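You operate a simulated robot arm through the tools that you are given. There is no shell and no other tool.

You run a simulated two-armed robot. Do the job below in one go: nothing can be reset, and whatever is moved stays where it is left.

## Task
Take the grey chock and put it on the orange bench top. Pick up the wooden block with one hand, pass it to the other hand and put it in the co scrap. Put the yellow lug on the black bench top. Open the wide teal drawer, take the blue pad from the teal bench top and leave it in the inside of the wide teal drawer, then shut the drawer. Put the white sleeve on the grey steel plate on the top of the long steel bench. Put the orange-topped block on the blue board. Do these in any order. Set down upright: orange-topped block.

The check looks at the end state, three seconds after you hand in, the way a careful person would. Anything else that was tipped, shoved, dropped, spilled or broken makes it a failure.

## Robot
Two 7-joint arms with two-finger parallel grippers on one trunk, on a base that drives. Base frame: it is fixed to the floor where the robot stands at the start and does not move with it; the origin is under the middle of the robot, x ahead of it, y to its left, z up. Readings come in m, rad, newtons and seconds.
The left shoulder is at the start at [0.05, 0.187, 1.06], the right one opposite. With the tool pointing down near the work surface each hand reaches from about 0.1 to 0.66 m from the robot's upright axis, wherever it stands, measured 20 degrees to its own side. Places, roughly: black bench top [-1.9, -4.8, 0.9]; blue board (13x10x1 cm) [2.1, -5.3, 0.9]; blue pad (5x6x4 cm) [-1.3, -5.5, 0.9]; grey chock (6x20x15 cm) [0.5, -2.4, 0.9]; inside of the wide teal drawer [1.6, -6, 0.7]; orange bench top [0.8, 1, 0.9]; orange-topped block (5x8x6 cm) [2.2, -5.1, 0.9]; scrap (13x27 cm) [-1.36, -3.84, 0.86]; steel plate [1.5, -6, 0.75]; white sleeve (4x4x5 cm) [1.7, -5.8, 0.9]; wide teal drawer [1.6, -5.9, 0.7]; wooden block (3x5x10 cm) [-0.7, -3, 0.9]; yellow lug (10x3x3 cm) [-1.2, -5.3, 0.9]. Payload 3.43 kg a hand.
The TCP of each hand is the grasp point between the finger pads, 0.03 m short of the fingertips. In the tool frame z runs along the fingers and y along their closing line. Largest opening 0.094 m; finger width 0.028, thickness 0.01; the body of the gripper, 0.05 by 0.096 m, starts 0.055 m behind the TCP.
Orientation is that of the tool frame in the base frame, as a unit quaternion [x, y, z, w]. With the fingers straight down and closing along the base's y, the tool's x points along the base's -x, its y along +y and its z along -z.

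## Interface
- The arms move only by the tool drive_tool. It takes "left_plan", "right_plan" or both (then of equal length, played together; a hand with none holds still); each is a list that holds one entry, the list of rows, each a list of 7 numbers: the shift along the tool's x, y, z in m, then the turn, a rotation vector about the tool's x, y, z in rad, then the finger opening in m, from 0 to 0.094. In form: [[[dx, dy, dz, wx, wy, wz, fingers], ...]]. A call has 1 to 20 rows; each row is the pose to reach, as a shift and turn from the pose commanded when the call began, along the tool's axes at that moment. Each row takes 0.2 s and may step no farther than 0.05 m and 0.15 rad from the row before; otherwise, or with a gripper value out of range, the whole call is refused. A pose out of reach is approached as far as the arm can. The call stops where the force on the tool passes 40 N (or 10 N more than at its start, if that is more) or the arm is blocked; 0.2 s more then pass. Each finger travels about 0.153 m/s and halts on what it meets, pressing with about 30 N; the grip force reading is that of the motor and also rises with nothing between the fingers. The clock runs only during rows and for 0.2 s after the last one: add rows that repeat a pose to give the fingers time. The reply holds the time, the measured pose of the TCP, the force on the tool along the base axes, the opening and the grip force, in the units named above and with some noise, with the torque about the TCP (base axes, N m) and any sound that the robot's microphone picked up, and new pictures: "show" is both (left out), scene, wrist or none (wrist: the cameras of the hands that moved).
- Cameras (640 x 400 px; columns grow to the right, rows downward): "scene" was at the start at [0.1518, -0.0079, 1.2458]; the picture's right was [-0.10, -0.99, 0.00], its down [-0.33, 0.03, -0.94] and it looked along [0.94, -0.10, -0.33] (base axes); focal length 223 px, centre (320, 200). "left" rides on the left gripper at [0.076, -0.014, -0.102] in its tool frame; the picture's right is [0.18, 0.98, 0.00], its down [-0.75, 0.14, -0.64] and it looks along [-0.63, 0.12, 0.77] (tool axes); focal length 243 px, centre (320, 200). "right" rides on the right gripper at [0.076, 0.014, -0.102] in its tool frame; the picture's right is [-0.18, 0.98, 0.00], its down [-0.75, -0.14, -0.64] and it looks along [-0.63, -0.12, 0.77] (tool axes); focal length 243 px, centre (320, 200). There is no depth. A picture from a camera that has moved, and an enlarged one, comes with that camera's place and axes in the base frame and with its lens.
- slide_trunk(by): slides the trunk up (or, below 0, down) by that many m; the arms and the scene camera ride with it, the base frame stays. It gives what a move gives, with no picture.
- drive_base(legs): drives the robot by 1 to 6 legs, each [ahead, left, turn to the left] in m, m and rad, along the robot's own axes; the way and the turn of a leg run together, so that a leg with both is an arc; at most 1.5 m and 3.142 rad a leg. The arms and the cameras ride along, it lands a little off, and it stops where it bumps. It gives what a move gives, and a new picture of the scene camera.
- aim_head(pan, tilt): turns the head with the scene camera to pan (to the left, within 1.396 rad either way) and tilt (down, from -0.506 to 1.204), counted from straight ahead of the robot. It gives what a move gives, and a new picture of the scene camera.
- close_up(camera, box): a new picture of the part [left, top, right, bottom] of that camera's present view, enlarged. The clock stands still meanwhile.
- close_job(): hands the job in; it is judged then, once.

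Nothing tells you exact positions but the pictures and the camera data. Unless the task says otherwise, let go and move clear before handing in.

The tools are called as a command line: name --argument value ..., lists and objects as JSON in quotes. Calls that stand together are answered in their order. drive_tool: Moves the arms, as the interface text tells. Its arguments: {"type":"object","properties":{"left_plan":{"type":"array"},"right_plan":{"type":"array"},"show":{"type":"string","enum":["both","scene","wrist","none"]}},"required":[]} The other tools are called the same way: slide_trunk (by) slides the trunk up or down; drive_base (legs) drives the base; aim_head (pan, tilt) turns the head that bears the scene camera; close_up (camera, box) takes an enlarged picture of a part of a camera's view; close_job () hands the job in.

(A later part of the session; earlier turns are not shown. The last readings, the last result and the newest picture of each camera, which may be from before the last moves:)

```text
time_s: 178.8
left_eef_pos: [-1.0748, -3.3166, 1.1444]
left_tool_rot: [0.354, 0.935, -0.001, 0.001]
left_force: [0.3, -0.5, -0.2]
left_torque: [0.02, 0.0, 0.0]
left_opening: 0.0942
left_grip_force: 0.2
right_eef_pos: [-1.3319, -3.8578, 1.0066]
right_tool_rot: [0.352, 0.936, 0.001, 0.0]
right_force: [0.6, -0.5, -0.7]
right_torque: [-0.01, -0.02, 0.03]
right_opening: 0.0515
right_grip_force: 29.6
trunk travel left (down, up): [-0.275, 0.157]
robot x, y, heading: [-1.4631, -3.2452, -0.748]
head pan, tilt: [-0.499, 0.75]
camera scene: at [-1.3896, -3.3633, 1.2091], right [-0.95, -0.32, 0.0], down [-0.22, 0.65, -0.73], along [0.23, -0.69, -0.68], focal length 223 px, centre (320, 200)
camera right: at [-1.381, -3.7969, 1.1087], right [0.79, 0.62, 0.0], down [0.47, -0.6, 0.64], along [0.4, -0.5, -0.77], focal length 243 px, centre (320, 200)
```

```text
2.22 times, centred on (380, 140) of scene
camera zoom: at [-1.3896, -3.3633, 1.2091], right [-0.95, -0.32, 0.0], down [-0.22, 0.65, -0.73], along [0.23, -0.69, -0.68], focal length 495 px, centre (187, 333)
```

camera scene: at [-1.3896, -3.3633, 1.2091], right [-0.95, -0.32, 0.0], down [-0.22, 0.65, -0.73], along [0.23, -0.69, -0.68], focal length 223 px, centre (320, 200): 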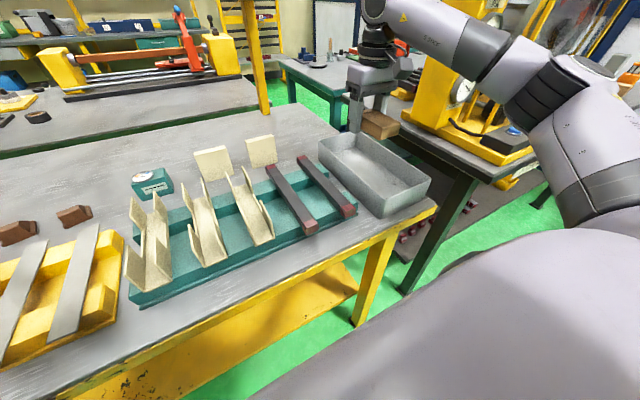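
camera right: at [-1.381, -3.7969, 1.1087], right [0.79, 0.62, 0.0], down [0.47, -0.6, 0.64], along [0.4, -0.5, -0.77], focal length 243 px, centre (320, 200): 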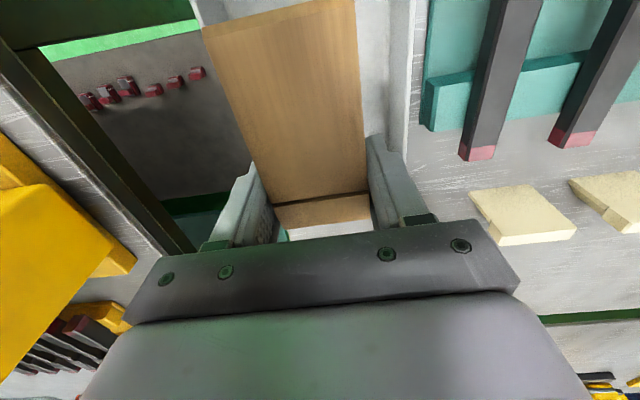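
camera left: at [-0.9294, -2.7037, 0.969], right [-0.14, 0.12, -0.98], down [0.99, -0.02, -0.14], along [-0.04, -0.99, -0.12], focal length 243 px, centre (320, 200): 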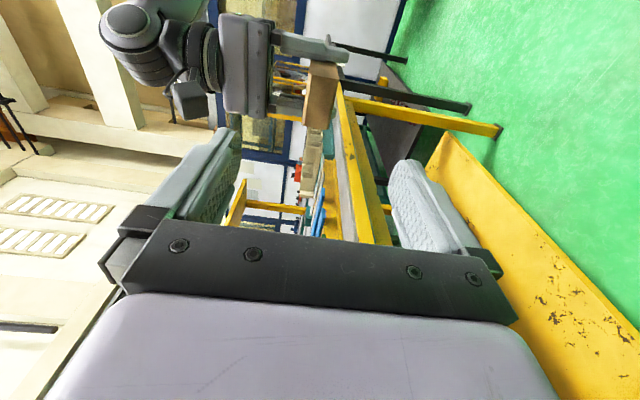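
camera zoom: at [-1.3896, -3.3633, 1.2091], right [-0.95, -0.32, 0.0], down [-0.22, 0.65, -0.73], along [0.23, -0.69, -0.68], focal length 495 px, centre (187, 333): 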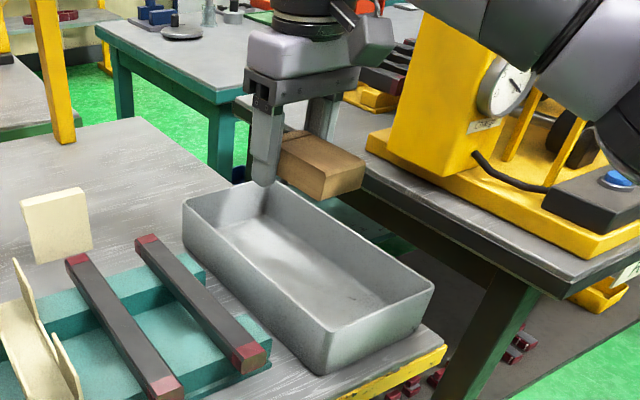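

The block appears centred over the tray. Lowering into it in two steps.

drive_tool --right_plan '[[[0.01, 0.002, 0.03, 0, 0, 0, 0.0], [0.02, 0.002, 0.06, 0, 0, 0, 0.0], [0.02, 0.002, 0.07, 0, 0, 0, 0.0], [0.02, 0.002, 0.07, 0, 0, 0, 0.0]]]'

close_up --camera "scene" --box '[310, 50, 450, 230]'

```text
time_s: 179.8
left_eef_pos: [-1.0746, -3.3156, 1.1446]
left_tool_rot: [0.354, 0.935, -0.001, 0.0]
left_force: [-0.4, -0.3, 0.1]
left_torque: [0.01, -0.03, 0.0]
left_opening: 0.0941
left_grip_force: 0.1
right_eef_pos: [-1.3474, -3.8427, 0.9375]
right_tool_rot: [0.351, 0.936, 0.0, 0.0]
right_force: [-0.3, 0.4, -1.3]
right_torque: [0.01, -0.01, 0.0]
right_opening: 0.0519
right_grip_force: 29.9
trunk travel left (down, up): [-0.275, 0.157]
robot x, y, heading: [-1.4585, -3.243, -0.744]
head pan, tilt: [-0.499, 0.75]
camera scene: at [-1.3896, -3.3634, 1.2091], right [-0.95, -0.32, 0.0], down [-0.22, 0.65, -0.73], along [0.23, -0.69, -0.68], focal length 223 px, centre (320, 200)
camera right: at [-1.3955, -3.7824, 1.0395], right [0.79, 0.62, 0.0], down [0.47, -0.6, 0.64], along [0.4, -0.51, -0.77], focal length 243 px, centre (320, 200)
```

scene: 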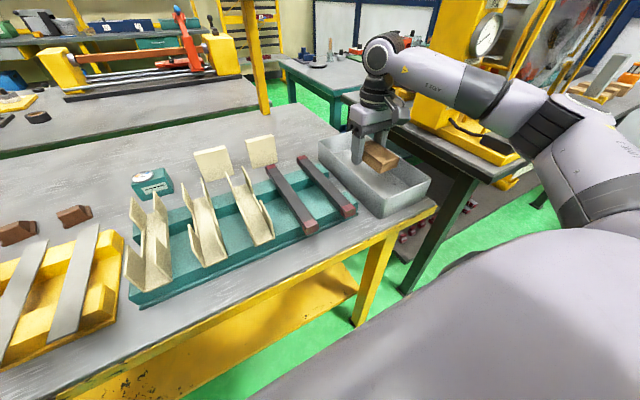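
right: 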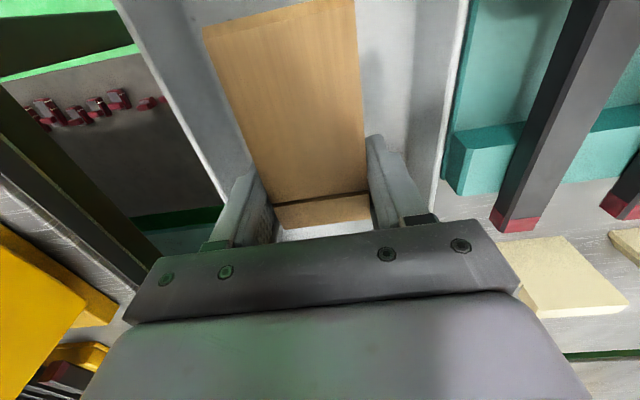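

```text
2.22 times, centred on (380, 140) of scene
camera zoom: at [-1.3896, -3.3634, 1.2091], right [-0.95, -0.32, 0.0], down [-0.22, 0.65, -0.73], along [0.23, -0.69, -0.68], focal length 495 px, centre (187, 333)
```

zoom: 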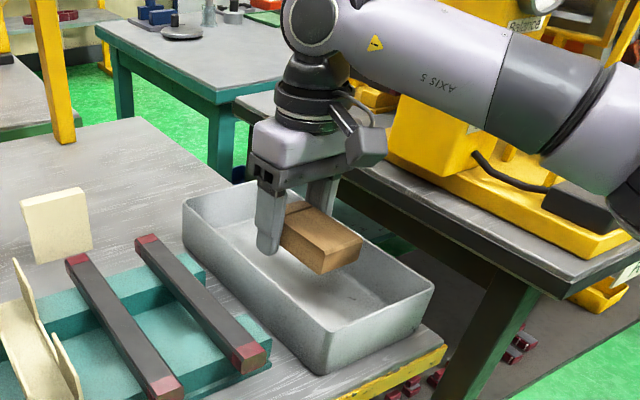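

Well inside the tray walls. Lowering the last 4 cm and releasing gently.

drive_tool --right_plan '[[[0, 0, 0.02, 0, 0, 0, 0.0], [0, 0, 0.035, 0, 0, 0, 0.0], [0, 0, 0.042, 0, 0, 0, 0.0], [0, 0, 0.042, 0, 0, 0, 0.0]]]' --show "scene"

```text
time_s: 180.8
left_eef_pos: [-1.0747, -3.315, 1.1454]
left_tool_rot: [0.354, 0.935, -0.001, 0.0]
left_force: [-0.1, 0.3, 0.5]
left_torque: [0.01, -0.01, 0.0]
left_opening: 0.094
left_grip_force: 0.0
right_eef_pos: [-1.3474, -3.8435, 0.8959]
right_tool_rot: [0.352, 0.936, -0.001, 0.001]
right_force: [-0.6, -1.9, 11.0]
right_torque: [0.22, 0.03, 0.16]
right_opening: 0.0516
right_grip_force: 29.6
trunk travel left (down, up): [-0.275, 0.157]
robot x, y, heading: [-1.461, -3.2454, -0.75]
head pan, tilt: [-0.499, 0.75]
camera scene: at [-1.39, -3.3624, 1.2094], right [-0.95, -0.32, 0.0], down [-0.22, 0.65, -0.73], along [0.24, -0.69, -0.68], focal length 223 px, centre (320, 200)
```

scene: 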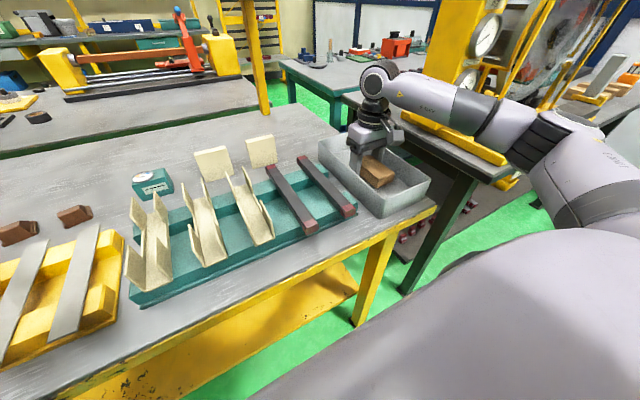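

The fingertips touch the tray floor. Easing up 3 mm and opening.

drive_tool --right_plan '[[[0, 0, -0.003, 0, 0, 0, 0.0], [0, 0, -0.003, 0, 0, 0, 0.055], [0, 0, -0.003, 0, 0, 0, 0.065], [0, 0, -0.003, 0, 0, 0, 0.08], [0, 0, -0.003, 0, 0, 0, 0.08], [0, 0, -0.03, 0, 0, 0, 0.08], [0, 0, -0.07, 0, 0, 0, 0.08], [0, 0, -0.11, 0, 0, 0, 0.08], [0, 0, -0.15, 0, 0, 0, 0.08], [0, 0, -0.19, 0, 0, 0, 0.08], [0, 0, -0.23, 0, 0, 0, 0.08]]]'

close_up --camera "scene" --box '[310, 100, 450, 230]'

```text
time_s: 183.2
left_eef_pos: [-1.0736, -3.3156, 1.1447]
left_tool_rot: [0.354, 0.935, -0.001, 0.0]
left_force: [-0.3, -0.1, -0.1]
left_torque: [0.03, 0.01, -0.02]
left_opening: 0.0939
left_grip_force: 0.0
right_eef_pos: [-1.3472, -3.8436, 1.1267]
right_tool_rot: [0.351, 0.936, 0.0, 0.0]
right_force: [0.1, 1.0, -0.3]
right_torque: [-0.01, 0.0, 0.0]
right_opening: 0.0802
right_grip_force: 0.1
trunk travel left (down, up): [-0.275, 0.157]
robot x, y, heading: [-1.4622, -3.2463, -0.741]
head pan, tilt: [-0.499, 0.75]
camera scene: at [-1.3895, -3.3628, 1.2091], right [-0.95, -0.32, 0.0], down [-0.22, 0.65, -0.73], along [0.23, -0.69, -0.68], focal length 223 px, centre (320, 200)
camera right: at [-1.3959, -3.782, 1.2288], right [0.79, 0.62, 0.0], down [0.47, -0.6, 0.64], along [0.4, -0.51, -0.77], focal length 243 px, centre (320, 200)
```

scene: 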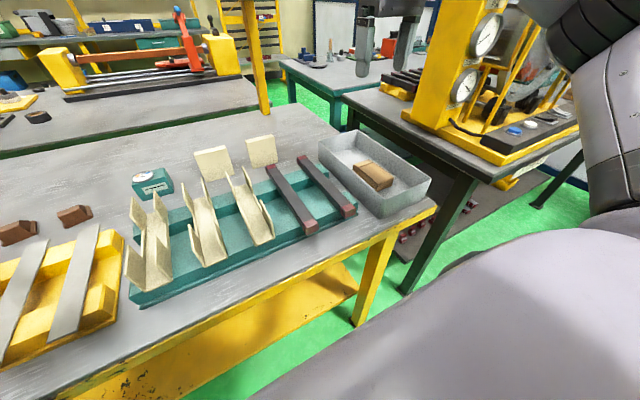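
right: 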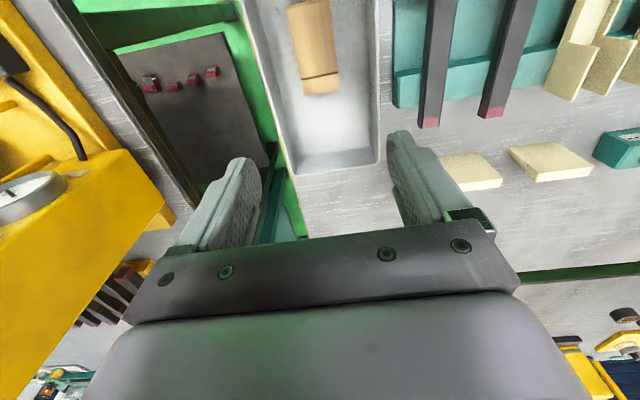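

```text
3.08 times, centred on (380, 165) of scene
camera zoom: at [-1.3895, -3.3628, 1.2091], right [-0.95, -0.32, 0.0], down [-0.22, 0.65, -0.73], along [0.23, -0.69, -0.68], focal length 686 px, centre (135, 308)
```

zoom: 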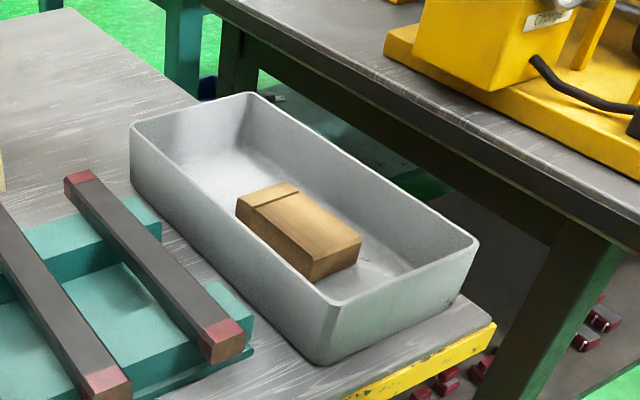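

The wooden block lies in the scrap tray. I'll back away and look toward the teal and black benches further on.

drive_tool --right_plan '[[[0.04, 0, -0.02, 0, 0, 0, 0.094], [0.08, 0, -0.04, 0, 0, 0, 0.094], [0.12, 0.02, -0.05, 0, 0, 0, 0.094], [0.15, 0.05, -0.05, 0, 0, 0, 0.094], [0.15, 0.08, -0.05, 0, 0, 0, 0.094]]]' --show "none"

drive_base --legs '[[-0.5, 0, 0]]'

aim_head --pan -0.3 --tilt 0.3

aim_head --pan -1.0 --tilt 0.3

```text
time_s: 184.4
left_eef_pos: [-1.0738, -3.3161, 1.1444]
left_tool_rot: [0.354, 0.935, -0.002, 0.0]
left_force: [0.1, 0.0, 0.0]
left_torque: [0.01, -0.01, 0.0]
left_opening: 0.0937
left_grip_force: 0.0
right_eef_pos: [-1.4065, -3.6841, 1.1763]
right_tool_rot: [0.351, 0.936, 0.001, 0.0]
right_force: [-0.1, 0.3, 0.0]
right_torque: [-0.02, -0.01, 0.0]
right_opening: 0.0939
right_grip_force: 0.2
trunk travel left (down, up): [-0.275, 0.157]
robot x, y, heading: [-1.4584, -3.2469, -0.745]
head pan, tilt: [-0.499, 0.75]
```

```text
time_s: 187.4
left_eef_pos: [-1.4496, -2.9689, 1.1448]
left_tool_rot: [0.349, 0.937, -0.001, 0.001]
left_force: [0.4, 0.4, 0.3]
left_torque: [0.01, 0.02, -0.03]
left_opening: 0.0941
left_grip_force: 0.1
right_eef_pos: [-1.7812, -3.3406, 1.1774]
right_tool_rot: [0.348, 0.937, 0.0, 0.001]
right_force: [-0.5, 0.3, -0.6]
right_torque: [-0.02, -0.03, -0.02]
right_opening: 0.0942
right_grip_force: 0.1
trunk travel left (down, up): [-0.275, 0.157]
robot x, y, heading: [-1.8342, -2.9028, -0.741]
head pan, tilt: [-0.499, 0.75]
camera scene: at [-1.7647, -3.0191, 1.2091], right [-0.94, -0.33, 0.0], down [-0.22, 0.64, -0.73], along [0.24, -0.69, -0.68], focal length 223 px, centre (320, 200)
```

scene: 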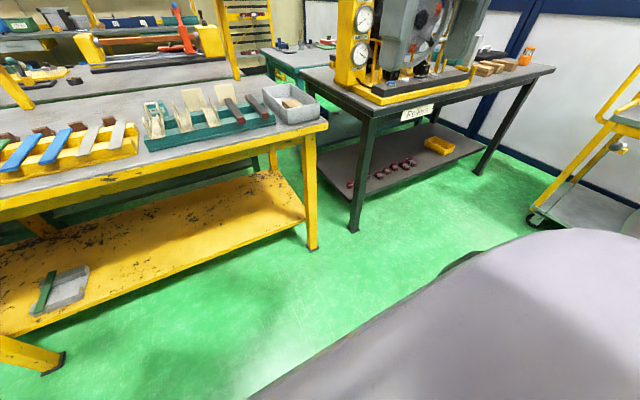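

```text
time_s: 188.3
left_eef_pos: [-1.449, -2.9697, 1.1457]
left_tool_rot: [0.349, 0.937, -0.001, 0.0]
left_force: [0.0, 0.4, -0.1]
left_torque: [0.02, -0.01, -0.02]
left_opening: 0.0938
left_grip_force: 0.0
right_eef_pos: [-1.78, -3.3409, 1.1775]
right_tool_rot: [0.348, 0.937, 0.0, 0.0]
right_force: [-0.5, 0.7, 0.2]
right_torque: [-0.02, 0.03, 0.05]
right_opening: 0.0939
right_grip_force: 0.0
trunk travel left (down, up): [-0.275, 0.157]
robot x, y, heading: [-1.8352, -2.9035, -0.737]
head pan, tilt: [-0.3, 0.3]
camera scene: at [-1.7442, -3.0214, 1.2493], right [-0.86, -0.51, 0.0], down [-0.15, 0.26, -0.95], along [0.49, -0.82, -0.3], focal length 223 px, centre (320, 200)
```

scene: 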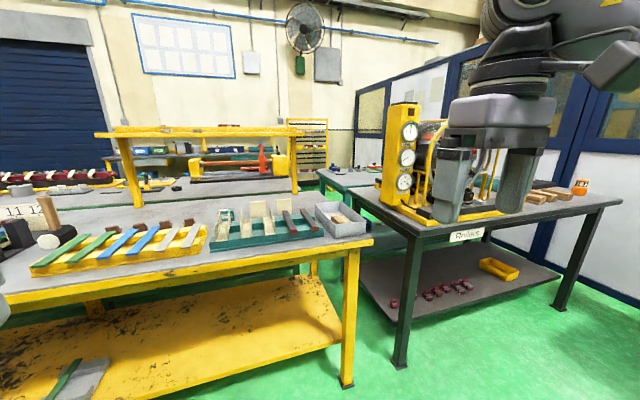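

```text
time_s: 189.4
left_eef_pos: [-1.449, -2.9685, 1.145]
left_tool_rot: [0.349, 0.937, -0.001, 0.0]
left_force: [-0.2, -1.1, -0.4]
left_torque: [0.01, -0.01, 0.03]
left_opening: 0.0936
left_grip_force: 0.1
right_eef_pos: [-1.7812, -3.3399, 1.1792]
right_tool_rot: [0.347, 0.938, 0.001, 0.0]
right_force: [0.2, 0.3, -0.7]
right_torque: [0.02, 0.0, 0.0]
right_opening: 0.0938
right_grip_force: 0.0
trunk travel left (down, up): [-0.275, 0.157]
robot x, y, heading: [-1.8405, -2.9072, -0.737]
head pan, tilt: [-1.0, 0.3]
camera scene: at [-1.807, -3.0331, 1.2494], right [-0.99, 0.16, 0.0], down [0.05, 0.29, -0.96], along [-0.16, -0.94, -0.3], focal length 223 px, centre (320, 200)
```

scene: 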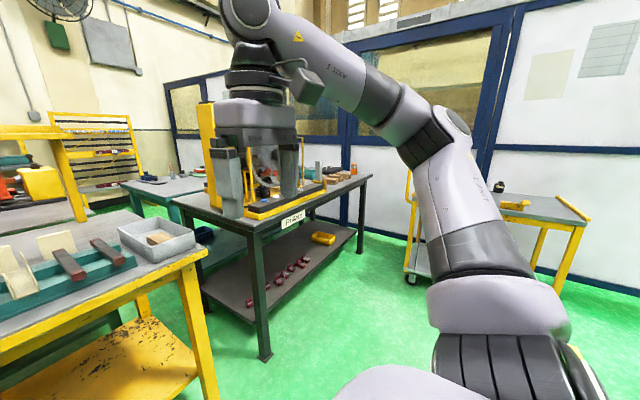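

The dark "Rollers" bench fits the black bench top (centre about (-1.9, -4.75)), and a teal bench lies behind it. I'll zoom in on that area to learn the layout.

aim_head --pan -0.35 --tilt 0.1

close_up --camera "scene" --box '[260, 120, 420, 240]'

```text
time_s: 190.4
left_eef_pos: [-1.4506, -2.969, 1.1448]
left_tool_rot: [0.349, 0.937, -0.001, 0.001]
left_force: [-1.4, -0.5, 0.2]
left_torque: [0.01, 0.0, -0.01]
left_opening: 0.0939
left_grip_force: 0.0
right_eef_pos: [-1.7794, -3.3413, 1.1764]
right_tool_rot: [0.348, 0.938, -0.001, 0.001]
right_force: [-0.2, -0.3, -0.1]
right_torque: [-0.01, -0.02, 0.01]
right_opening: 0.094
right_grip_force: 0.1
trunk travel left (down, up): [-0.275, 0.157]
robot x, y, heading: [-1.8377, -2.9018, -0.735]
head pan, tilt: [-0.351, 0.099]
camera scene: at [-1.749, -3.0225, 1.2681], right [-0.89, -0.46, 0.0], down [-0.05, 0.09, -0.99], along [0.46, -0.88, -0.1], focal length 223 px, centre (320, 200)
```

scene: 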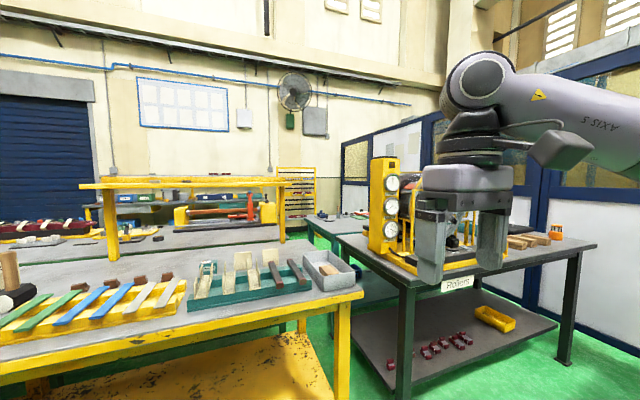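

```text
3.33 times, centred on (340, 180) of scene
camera zoom: at [-1.749, -3.0225, 1.2681], right [-0.89, -0.46, 0.0], down [-0.05, 0.09, -0.99], along [0.46, -0.88, -0.1], focal length 743 px, centre (253, 267)
```

zoom: 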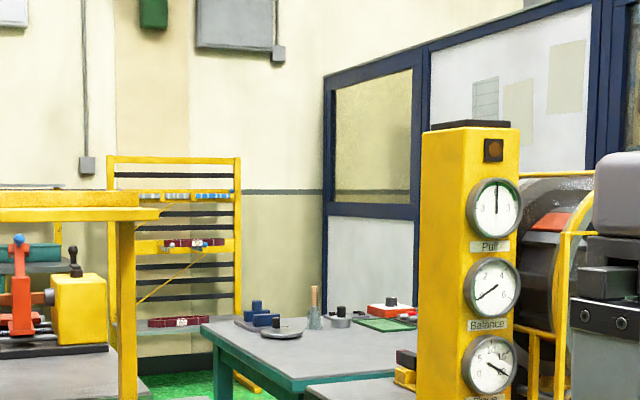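

The hall is laid out along a rotated grid: the teal bench must be reached from the aisle on the far side. I'll go back along the corridor, round the yellow bench's end and down the red lane.

drive_base --legs '[[0.2, 1.4, 0], [0, 1.45, 0]]'

aim_head --pan 0.0 --tilt 0.3

```text
time_s: 215.4
left_eef_pos: [0.6515, -1.048, 1.1444]
left_tool_rot: [0.369, 0.929, -0.001, 0.001]
left_force: [1.0, -0.8, 0.2]
left_torque: [0.02, 0.0, 0.01]
left_opening: 0.0943
left_grip_force: 0.1
right_eef_pos: [0.3058, -1.4062, 1.177]
right_tool_rot: [0.367, 0.93, -0.001, 0.001]
right_force: [0.1, 0.0, -0.3]
right_torque: [-0.01, 0.03, -0.01]
right_opening: 0.0939
right_grip_force: 0.0
trunk travel left (down, up): [-0.275, 0.157]
robot x, y, heading: [0.2672, -0.9655, -0.778]
head pan, tilt: [-0.351, 0.099]
camera scene: at [0.3501, -1.0887, 1.2681], right [-0.9, -0.43, 0.0], down [-0.04, 0.09, -1.0], along [0.43, -0.9, -0.1], focal length 223 px, centre (320, 200)
```

scene: 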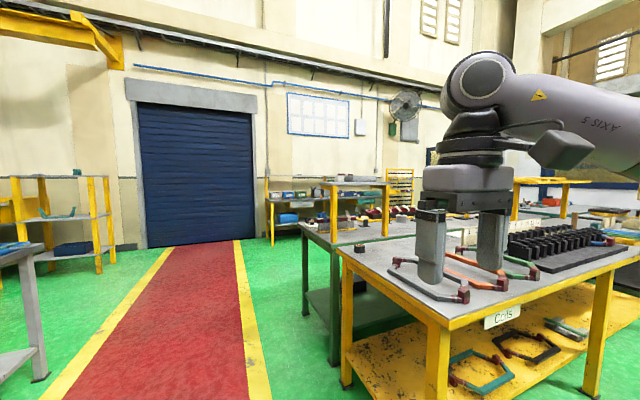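

```text
time_s: 216.2
left_eef_pos: [0.6524, -1.0479, 1.1449]
left_tool_rot: [0.369, 0.929, -0.001, 0.0]
left_force: [0.5, 0.5, 0.2]
left_torque: [0.02, 0.0, 0.0]
left_opening: 0.094
left_grip_force: 0.0
right_eef_pos: [0.3058, -1.4049, 1.1774]
right_tool_rot: [0.367, 0.93, 0.0, 0.0]
right_force: [0.0, 0.5, -0.6]
right_torque: [-0.01, 0.01, -0.01]
right_opening: 0.0937
right_grip_force: 0.0
trunk travel left (down, up): [-0.275, 0.157]
robot x, y, heading: [0.2695, -0.9646, -0.781]
head pan, tilt: [0.0, 0.3]
camera scene: at [0.3772, -1.0711, 1.2495], right [-0.7, -0.71, 0.0], down [-0.21, 0.21, -0.96], along [0.68, -0.67, -0.3], focal length 223 px, centre (320, 200)
```

scene: 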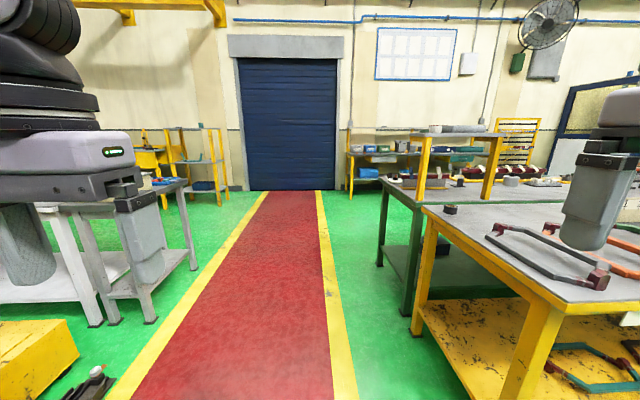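

The lane toward the blue roller door is free. I'll drive ahead along it, keeping left of the bench ends.

drive_base --legs '[[0, 0.12, 0.06], [1.5, 0, 0], [1.4, 0, 0]]'

aim_head --pan -0.8 --tilt 0.3

```text
time_s: 231.4
left_eef_pos: [2.8865, -2.8358, 1.144]
left_tool_rot: [0.35, 0.937, -0.002, 0.002]
left_force: [-0.1, 1.0, 0.0]
left_torque: [-0.01, 0.0, 0.0]
left_opening: 0.0939
left_grip_force: 0.0
right_eef_pos: [2.5566, -3.208, 1.1783]
right_tool_rot: [0.348, 0.938, 0.0, -0.001]
right_force: [-0.2, -0.2, 0.3]
right_torque: [-0.01, 0.01, 0.0]
right_opening: 0.0939
right_grip_force: 0.1
trunk travel left (down, up): [-0.275, 0.157]
robot x, y, heading: [2.4994, -2.7698, -0.734]
head pan, tilt: [0.0, 0.3]
camera scene: at [2.6148, -2.8704, 1.2494], right [-0.67, -0.74, 0.0], down [-0.22, 0.2, -0.96], along [0.71, -0.64, -0.3], focal length 223 px, centre (320, 200)
```

scene: 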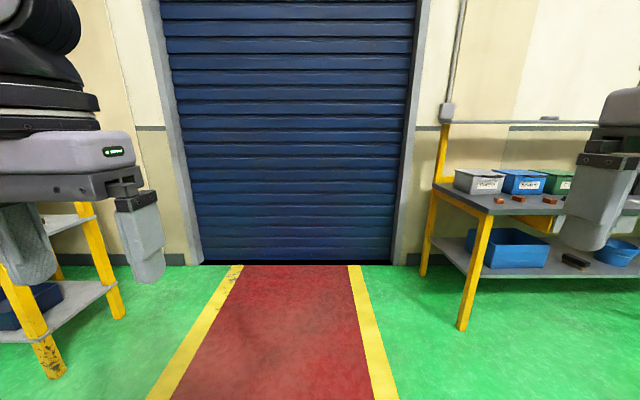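

```text
time_s: 232.5
left_eef_pos: [2.8875, -2.8343, 1.1444]
left_tool_rot: [0.349, 0.937, -0.001, 0.0]
left_force: [-0.3, 0.1, 0.2]
left_torque: [0.02, -0.02, 0.02]
left_opening: 0.094
left_grip_force: 0.1
right_eef_pos: [2.5576, -3.2063, 1.1777]
right_tool_rot: [0.347, 0.938, 0.001, -0.001]
right_force: [-0.3, -0.1, -0.1]
right_torque: [0.01, 0.0, 0.01]
right_opening: 0.0937
right_grip_force: 0.1
trunk travel left (down, up): [-0.275, 0.157]
robot x, y, heading: [2.5023, -2.7748, -0.735]
head pan, tilt: [-0.799, 0.3]
camera scene: at [2.5489, -2.901, 1.2494], right [-1.0, -0.04, 0.0], down [-0.01, 0.3, -0.96], along [0.04, -0.95, -0.3], focal length 223 px, centre (320, 200)
```

scene: 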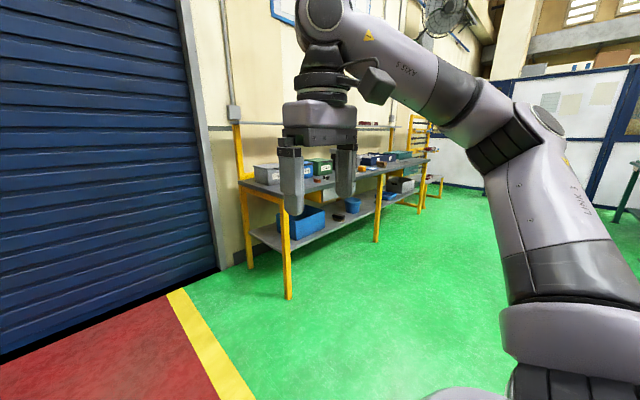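

A long bench with yellow legs and bins along the wall must be the long steel bench. I'll slide right along the aisle to face its blue-board area.

drive_base --legs '[[0.2, -1.4, 0], [0, -0.5, 0]]'

aim_head --pan 0.0 --tilt 0.4

```text
time_s: 249.4
left_eef_pos: [1.7706, -4.38, 1.1446]
left_tool_rot: [0.346, 0.938, 0.0, 0.0]
left_force: [0.8, -0.5, 0.2]
left_torque: [-0.01, 0.03, 0.02]
left_opening: 0.0941
left_grip_force: 0.1
right_eef_pos: [1.4429, -4.7556, 1.1774]
right_tool_rot: [0.345, 0.939, 0.0, 0.0]
right_force: [-0.6, -0.3, 0.1]
right_torque: [0.02, -0.03, 0.01]
right_opening: 0.0939
right_grip_force: 0.1
trunk travel left (down, up): [-0.275, 0.157]
robot x, y, heading: [1.3834, -4.3199, -0.73]
head pan, tilt: [-0.799, 0.3]
camera scene: at [1.4327, -4.4482, 1.2494], right [-1.0, -0.04, 0.0], down [-0.01, 0.3, -0.96], along [0.04, -0.95, -0.3], focal length 223 px, centre (320, 200)
```

scene: 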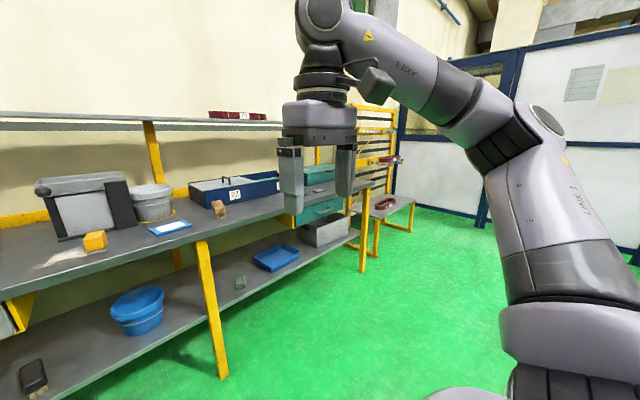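

```text
time_s: 250.6
left_eef_pos: [1.7712, -4.3811, 1.1452]
left_tool_rot: [0.346, 0.938, -0.001, 0.001]
left_force: [0.8, -0.2, -0.7]
left_torque: [-0.03, 0.02, 0.02]
left_opening: 0.094
left_grip_force: 0.0
right_eef_pos: [1.4424, -4.7544, 1.1764]
right_tool_rot: [0.344, 0.939, 0.0, 0.001]
right_force: [0.2, -0.5, -0.9]
right_torque: [0.02, 0.02, 0.01]
right_opening: 0.0942
right_grip_force: 0.0
trunk travel left (down, up): [-0.275, 0.157]
robot x, y, heading: [1.3818, -4.3183, -0.731]
head pan, tilt: [0.0, 0.4]
camera scene: at [1.4979, -4.4167, 1.2402], right [-0.67, -0.75, 0.0], down [-0.29, 0.26, -0.92], along [0.69, -0.61, -0.39], focal length 223 px, centre (320, 200)
```

scene: 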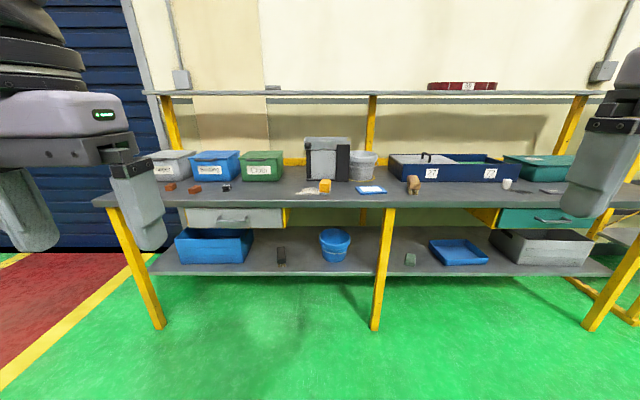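

Now the whole steel bench is in view. I'll zoom on each half.

close_up --camera "scene" --box '[270, 120, 450, 240]'

close_up --camera "scene" --box '[440, 130, 620, 250]'

```text
3.33 times, centred on (360, 180) of scene
camera zoom: at [1.4979, -4.4167, 1.2402], right [-0.67, -0.75, 0.0], down [-0.29, 0.26, -0.92], along [0.69, -0.61, -0.39], focal length 743 px, centre (187, 267)
```

zoom: 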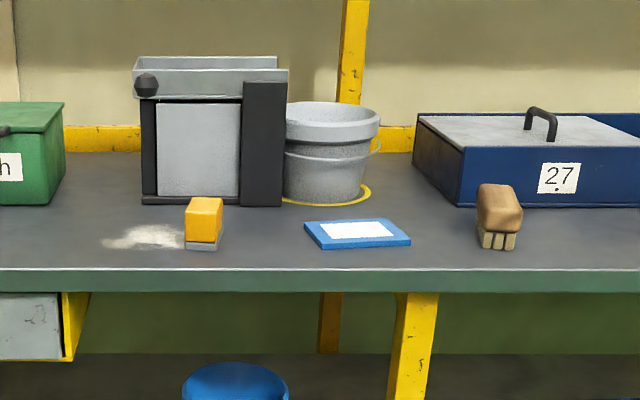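

```text
3.33 times, centred on (530, 190) of scene
camera zoom: at [1.4979, -4.4167, 1.2402], right [-0.67, -0.75, 0.0], down [-0.29, 0.26, -0.92], along [0.69, -0.61, -0.39], focal length 743 px, centre (-380, 233)
```

zoom: 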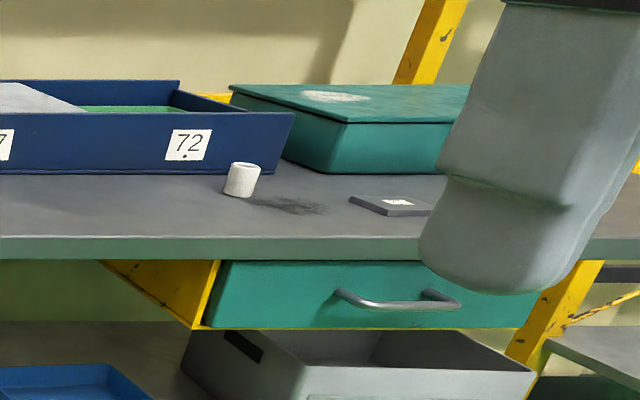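

The orange-topped block is about 7 cm from the bench's front edge, the blue board 25 cm to its right. The white sleeve, steel plate and teal drawer are farther right. I'll approach for the orange block with the right hand.

drive_base --legs '[[0.5, 0.06, 0]]'

aim_head --pan -0.15 --tilt 0.75

```text
time_s: 253.5
left_eef_pos: [2.1873, -4.6667, 1.1449]
left_tool_rot: [0.344, 0.939, -0.001, 0.0]
left_force: [-1.2, 0.1, -0.3]
left_torque: [0.03, 0.04, 0.02]
left_opening: 0.0939
left_grip_force: 0.1
right_eef_pos: [1.8602, -5.0422, 1.1777]
right_tool_rot: [0.342, 0.94, 0.0, 0.0]
right_force: [-0.2, -0.1, 0.0]
right_torque: [0.02, 0.03, 0.0]
right_opening: 0.094
right_grip_force: 0.0
trunk travel left (down, up): [-0.275, 0.157]
robot x, y, heading: [1.8004, -4.6064, -0.723]
head pan, tilt: [0.0, 0.4]
camera scene: at [1.9142, -4.7041, 1.2401], right [-0.66, -0.75, 0.0], down [-0.29, 0.26, -0.92], along [0.69, -0.61, -0.39], focal length 223 px, centre (320, 200)
```

scene: 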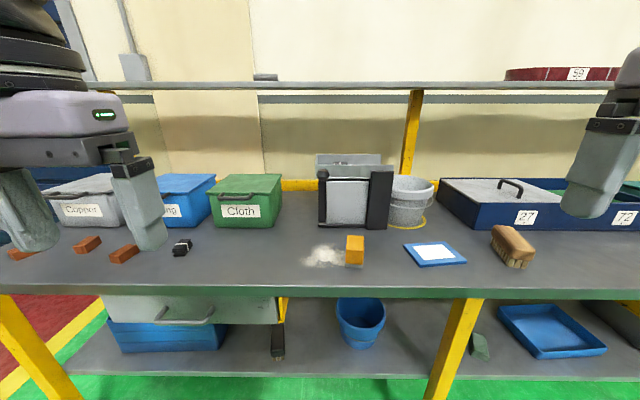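

```text
time_s: 254.4
left_eef_pos: [2.1878, -4.6666, 1.1456]
left_tool_rot: [0.343, 0.939, -0.001, 0.001]
left_force: [-0.6, 0.1, -0.4]
left_torque: [0.01, 0.01, -0.03]
left_opening: 0.0941
left_grip_force: 0.1
right_eef_pos: [1.8607, -5.0426, 1.1779]
right_tool_rot: [0.341, 0.94, 0.0, -0.001]
right_force: [0.4, -0.4, -0.2]
right_torque: [0.02, 0.01, 0.02]
right_opening: 0.0937
right_grip_force: 0.1
trunk travel left (down, up): [-0.275, 0.157]
robot x, y, heading: [1.7994, -4.6056, -0.725]
head pan, tilt: [-0.15, 0.75]
camera scene: at [1.8978, -4.7062, 1.2091], right [-0.77, -0.64, 0.0], down [-0.44, 0.52, -0.73], along [0.47, -0.56, -0.68], focal length 223 px, centre (320, 200)
```

scene: 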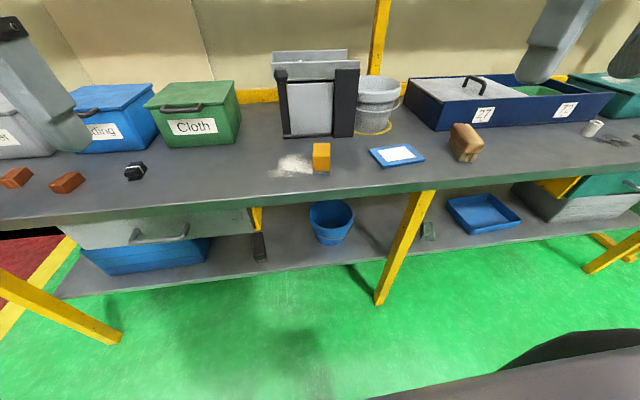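

close_up --camera "scene" --box '[270, 110, 450, 210]'

```text
3.56 times, centred on (360, 160) of scene
camera zoom: at [1.8978, -4.7062, 1.2091], right [-0.77, -0.64, 0.0], down [-0.44, 0.52, -0.73], along [0.47, -0.56, -0.68], focal length 793 px, centre (178, 342)
```

zoom: 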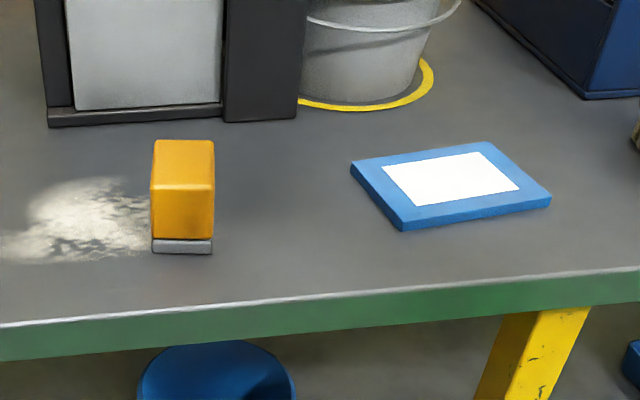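

The orange block is yawed about -52° (5 cm across, 6 cm tall), centre about (2.216, -5.093); the board's centre is about (2.089, -5.278). I'll move in 0.2 m.

drive_base --legs '[[0.2, 0.0, 0]]'

close_up --camera "scene" --box '[250, 140, 470, 280]'

```text
time_s: 256.0
left_eef_pos: [2.3402, -4.8004, 1.1444]
left_tool_rot: [0.342, 0.94, -0.001, 0.001]
left_force: [0.4, -0.1, -0.2]
left_torque: [0.06, 0.01, 0.01]
left_opening: 0.094
left_grip_force: 0.0
right_eef_pos: [2.0144, -5.1775, 1.177]
right_tool_rot: [0.34, 0.94, 0.0, 0.0]
right_force: [-0.3, 0.3, 0.3]
right_torque: [0.01, 0.01, -0.01]
right_opening: 0.0939
right_grip_force: 0.1
trunk travel left (down, up): [-0.275, 0.157]
robot x, y, heading: [1.9525, -4.7377, -0.721]
head pan, tilt: [-0.15, 0.75]
camera scene: at [2.0513, -4.841, 1.209], right [-0.76, -0.64, 0.0], down [-0.44, 0.52, -0.73], along [0.47, -0.56, -0.68], focal length 223 px, centre (320, 200)
```

scene: 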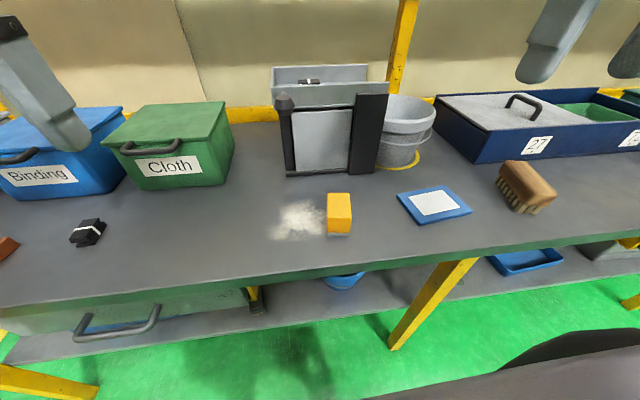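

```text
2.86 times, centred on (360, 210) of scene
camera zoom: at [2.0513, -4.841, 1.209], right [-0.76, -0.64, 0.0], down [-0.44, 0.52, -0.73], along [0.47, -0.56, -0.68], focal length 637 px, centre (206, 171)
```

zoom: 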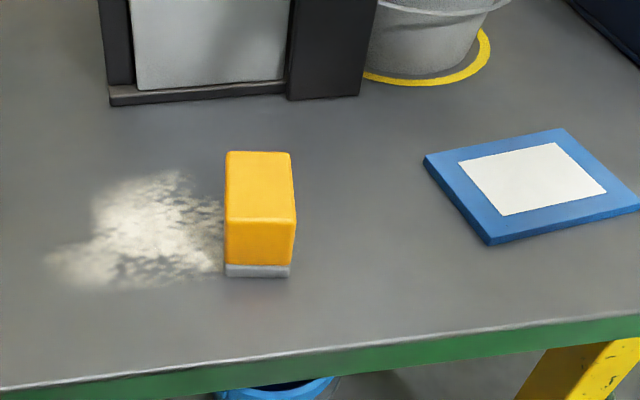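

Position confirmed at (2.218, -5.094). Moving the right hand above it, rotated to match.

drive_tool --right_plan '[[[-0.017, 0.032, 0.0, 0, 0, 0.05, 0.094], [-0.034, 0.065, 0.01, 0, 0, 0.1, 0.094], [-0.052, 0.097, 0.03, 0, 0, 0.15, 0.094], [-0.069, 0.13, 0.05, 0, 0, 0.2, 0.094], [-0.086, 0.162, 0.07, 0, 0, 0.222, 0.094], [-0.103, 0.194, 0.09, 0, 0, 0.222, 0.094], [-0.103, 0.194, 0.12, 0, 0, 0.222, 0.094], [-0.103, 0.194, 0.12, 0, 0, 0.222, 0.094]]]'

close_up --camera "right" --box '[200, 0, 440, 200]'

```text
time_s: 257.8
left_eef_pos: [2.3399, -4.7998, 1.1455]
left_tool_rot: [0.342, 0.94, -0.002, 0.0]
left_force: [0.8, -0.1, -0.6]
left_torque: [-0.01, -0.03, 0.0]
left_opening: 0.0941
left_grip_force: 0.0
right_eef_pos: [2.2204, -5.0939, 1.0601]
right_tool_rot: [0.443, 0.897, 0.0, 0.001]
right_force: [0.4, -0.2, -0.2]
right_torque: [0.02, 0.01, -0.01]
right_opening: 0.0939
right_grip_force: 0.1
trunk travel left (down, up): [-0.275, 0.157]
robot x, y, heading: [1.9511, -4.7415, -0.717]
head pan, tilt: [-0.15, 0.75]
camera scene: at [2.051, -4.8406, 1.2091], right [-0.76, -0.64, 0.0], down [-0.44, 0.52, -0.73], along [0.47, -0.56, -0.68], focal length 223 px, centre (320, 200)
camera right: at [2.1849, -5.0239, 1.1622], right [0.89, 0.45, 0.0], down [0.35, -0.68, 0.64], along [0.29, -0.57, -0.77], focal length 243 px, centre (320, 200)
```

scene: 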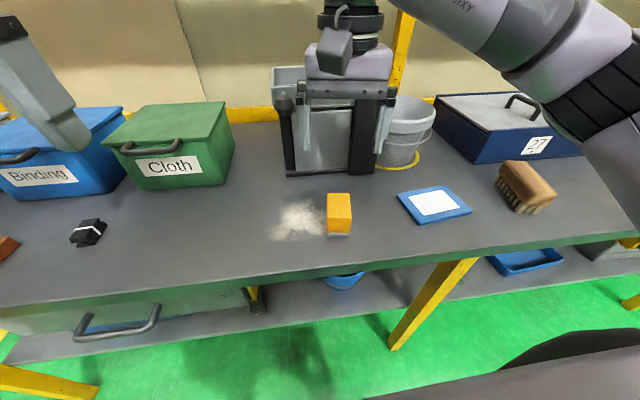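
right: 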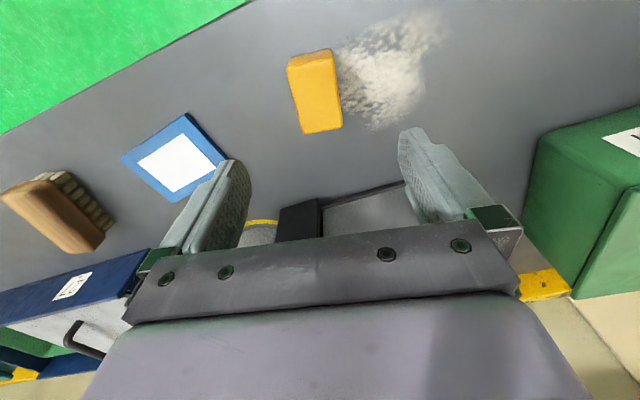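

```text
2.00 times, centred on (320, 100) of right
camera zoom: at [2.1849, -5.0239, 1.1622], right [0.89, 0.45, 0.0], down [0.35, -0.68, 0.64], along [0.29, -0.57, -0.77], focal length 485 px, centre (320, 400)
```

zoom: 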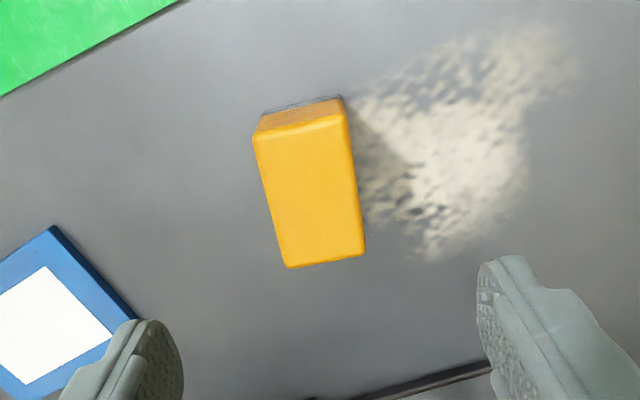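

Aligned within a few millimetres. Descending and closing on the block.

drive_tool --right_plan '[[[0.002, -0.0035, 0.04, 0, 0, 0, 0.094], [0.002, -0.0035, 0.08, 0, 0, 0, 0.094], [0.002, -0.0035, 0.12, 0, 0, 0, 0.094], [0.002, -0.0035, 0.15, 0, 0, 0, 0.094], [0.002, -0.0035, 0.158, 0, 0, 0, 0.094], [0.002, -0.0035, 0.158, 0, 0, 0, 0.06], [0.002, -0.0035, 0.158, 0, 0, 0, 0.04], [0.002, -0.0035, 0.158, 0, 0, 0, 0.0], [0.002, -0.0035, 0.158, 0, 0, 0, 0.0], [0.002, -0.0035, 0.158, 0, 0, 0, 0.0]]]'

```text
time_s: 260.0
left_eef_pos: [2.3404, -4.8, 1.1458]
left_tool_rot: [0.342, 0.94, -0.001, 0.001]
left_force: [0.0, -0.5, -0.7]
left_torque: [0.03, -0.05, -0.01]
left_opening: 0.0943
left_grip_force: 0.1
right_eef_pos: [2.2145, -5.0953, 0.9002]
right_tool_rot: [0.443, 0.897, 0.0, 0.0]
right_force: [0.1, 0.6, 0.3]
right_torque: [0.01, 0.0, -0.01]
right_opening: 0.0493
right_grip_force: 30.0
trunk travel left (down, up): [-0.275, 0.157]
robot x, y, heading: [1.9525, -4.74, -0.724]
head pan, tilt: [-0.15, 0.75]
camera scene: at [2.0511, -4.8408, 1.209], right [-0.76, -0.64, 0.0], down [-0.44, 0.52, -0.73], along [0.47, -0.56, -0.68], focal length 223 px, centre (320, 200)
camera right: at [2.1796, -5.0251, 1.0016], right [0.89, 0.45, 0.0], down [0.35, -0.68, 0.64], along [0.29, -0.57, -0.77], focal length 243 px, centre (320, 200)
```

scene: 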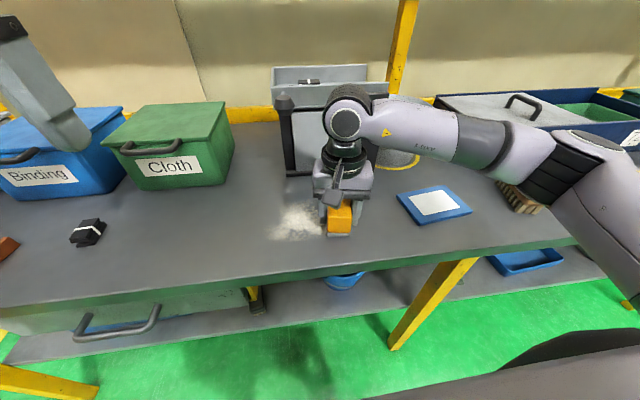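
right: 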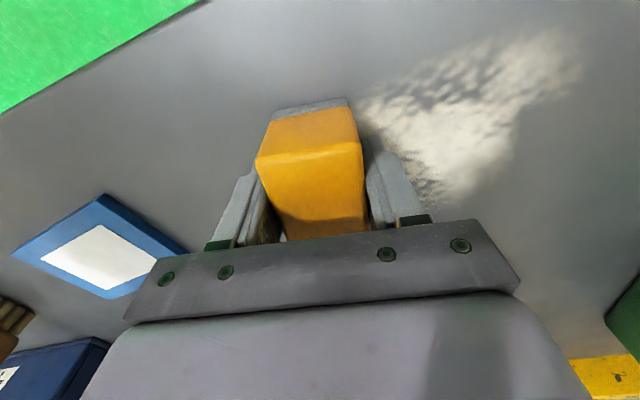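

The block is gripped (4.9 cm). Lifting it and moving it over the blue board, rotating it to line up with the board.

drive_tool --right_plan '[[[0, 0, -0.03, 0, 0, 0, 0.0], [0, 0, -0.07, 0, 0, 0, 0.0], [-0.01, -0.03, -0.08, 0, 0, -0.05, 0.0], [-0.022, -0.065, -0.08, 0, 0, -0.1, 0.0], [-0.034, -0.1, -0.08, 0, 0, -0.15, 0.0], [-0.046, -0.135, -0.08, 0, 0, -0.2, 0.0], [-0.058, -0.17, -0.08, 0, 0, -0.27, 0.0], [-0.07, -0.21, -0.08, 0, 0, -0.336, 0.0], [-0.07, -0.21, -0.05, 0, 0, -0.336, 0.0], [-0.07, -0.21, -0.03, 0, 0, -0.336, 0.0], [-0.07, -0.21, -0.03, 0, 0, -0.336, 0.0]]]'

close_up --camera "scene" --box '[350, 120, 530, 260]'

```text
time_s: 262.4
left_eef_pos: [2.3409, -4.8002, 1.144]
left_tool_rot: [0.343, 0.939, -0.001, 0.0]
left_force: [-1.0, -0.5, 0.2]
left_torque: [0.02, 0.03, -0.03]
left_opening: 0.0941
left_grip_force: 0.0
right_eef_pos: [2.0912, -5.2765, 0.9299]
right_tool_rot: [0.286, 0.958, 0.0, 0.0]
right_force: [-0.6, -0.1, -3.0]
right_torque: [-0.01, 0.0, -0.01]
right_opening: 0.0494
right_grip_force: 30.4
trunk travel left (down, up): [-0.275, 0.157]
robot x, y, heading: [1.956, -4.7414, -0.72]
head pan, tilt: [-0.15, 0.75]
camera scene: at [2.051, -4.8409, 1.209], right [-0.76, -0.64, 0.0], down [-0.44, 0.52, -0.73], along [0.47, -0.56, -0.68], focal length 223 px, centre (320, 200)
camera right: at [2.0348, -5.223, 1.032], right [0.69, 0.72, 0.0], down [0.55, -0.53, 0.64], along [0.46, -0.45, -0.77], focal length 243 px, centre (320, 200)
```

scene: 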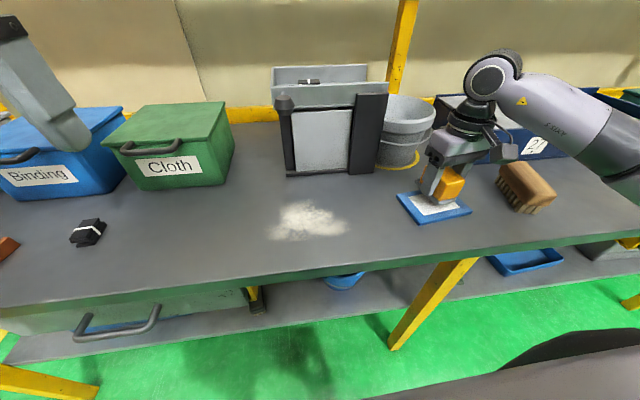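
right: 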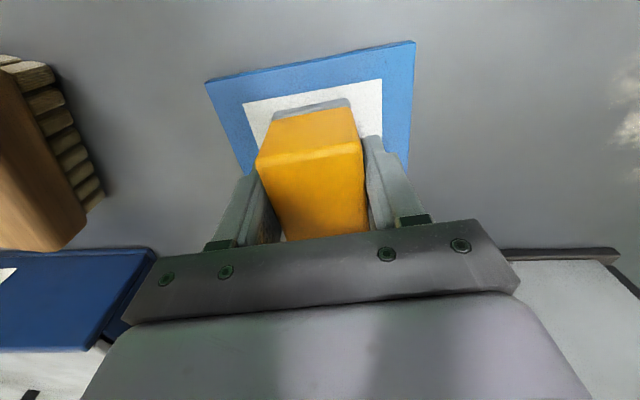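

```text
2.86 times, centred on (440, 190) of scene
camera zoom: at [2.051, -4.8409, 1.209], right [-0.76, -0.64, 0.0], down [-0.44, 0.52, -0.73], along [0.47, -0.56, -0.68], focal length 637 px, centre (-23, 229)
```

zoom: 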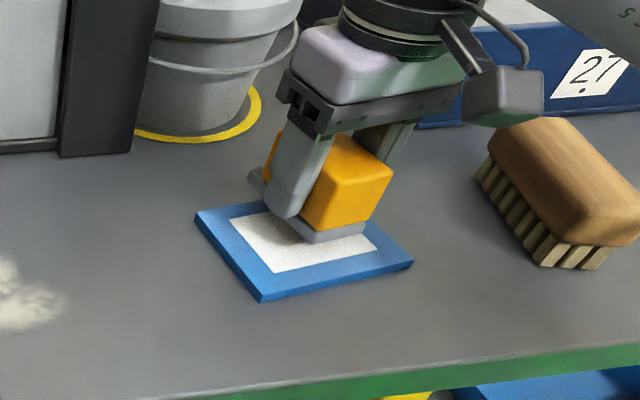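

Centred over the board. Lowering gently to contact.

drive_tool --right_plan '[[[0, 0, 0.01, 0, 0, 0, 0.0], [0, 0, 0.016, 0, 0, 0, 0.0], [0, 0, 0.016, 0, 0, 0, 0.0]]]' --show "none"

drive_tool --right_plan '[[[0, 0, 0.003, 0, 0, 0, 0.0], [0, 0, 0.005, 0, 0, 0, 0.0], [0, 0, 0.005, 0, 0, 0, 0.0]]]' --show "none"

```text
time_s: 263.2
left_eef_pos: [2.34, -4.8014, 1.1452]
left_tool_rot: [0.342, 0.94, 0.0, 0.0]
left_force: [-0.3, 0.2, 0.6]
left_torque: [-0.01, -0.02, 0.0]
left_opening: 0.0939
left_grip_force: 0.1
right_eef_pos: [2.0899, -5.2776, 0.9138]
right_tool_rot: [0.287, 0.958, 0.0, 0.0]
right_force: [-0.4, -0.2, -2.3]
right_torque: [-0.01, 0.01, 0.0]
right_opening: 0.0493
right_grip_force: 29.9
trunk travel left (down, up): [-0.275, 0.157]
robot x, y, heading: [1.9571, -4.7397, -0.723]
head pan, tilt: [-0.15, 0.75]
```

```text
time_s: 264.0
left_eef_pos: [2.3406, -4.8003, 1.1457]
left_tool_rot: [0.342, 0.94, -0.001, 0.0]
left_force: [0.1, 0.1, 0.3]
left_torque: [0.0, -0.02, -0.02]
left_opening: 0.0941
left_grip_force: 0.0
right_eef_pos: [2.0905, -5.279, 0.9106]
right_tool_rot: [0.287, 0.958, -0.001, 0.0]
right_force: [0.4, -1.8, 3.5]
right_torque: [0.07, 0.18, -0.01]
right_opening: 0.0492
right_grip_force: 29.9
trunk travel left (down, up): [-0.275, 0.157]
robot x, y, heading: [1.9533, -4.7428, -0.718]
head pan, tilt: [-0.15, 0.75]
```

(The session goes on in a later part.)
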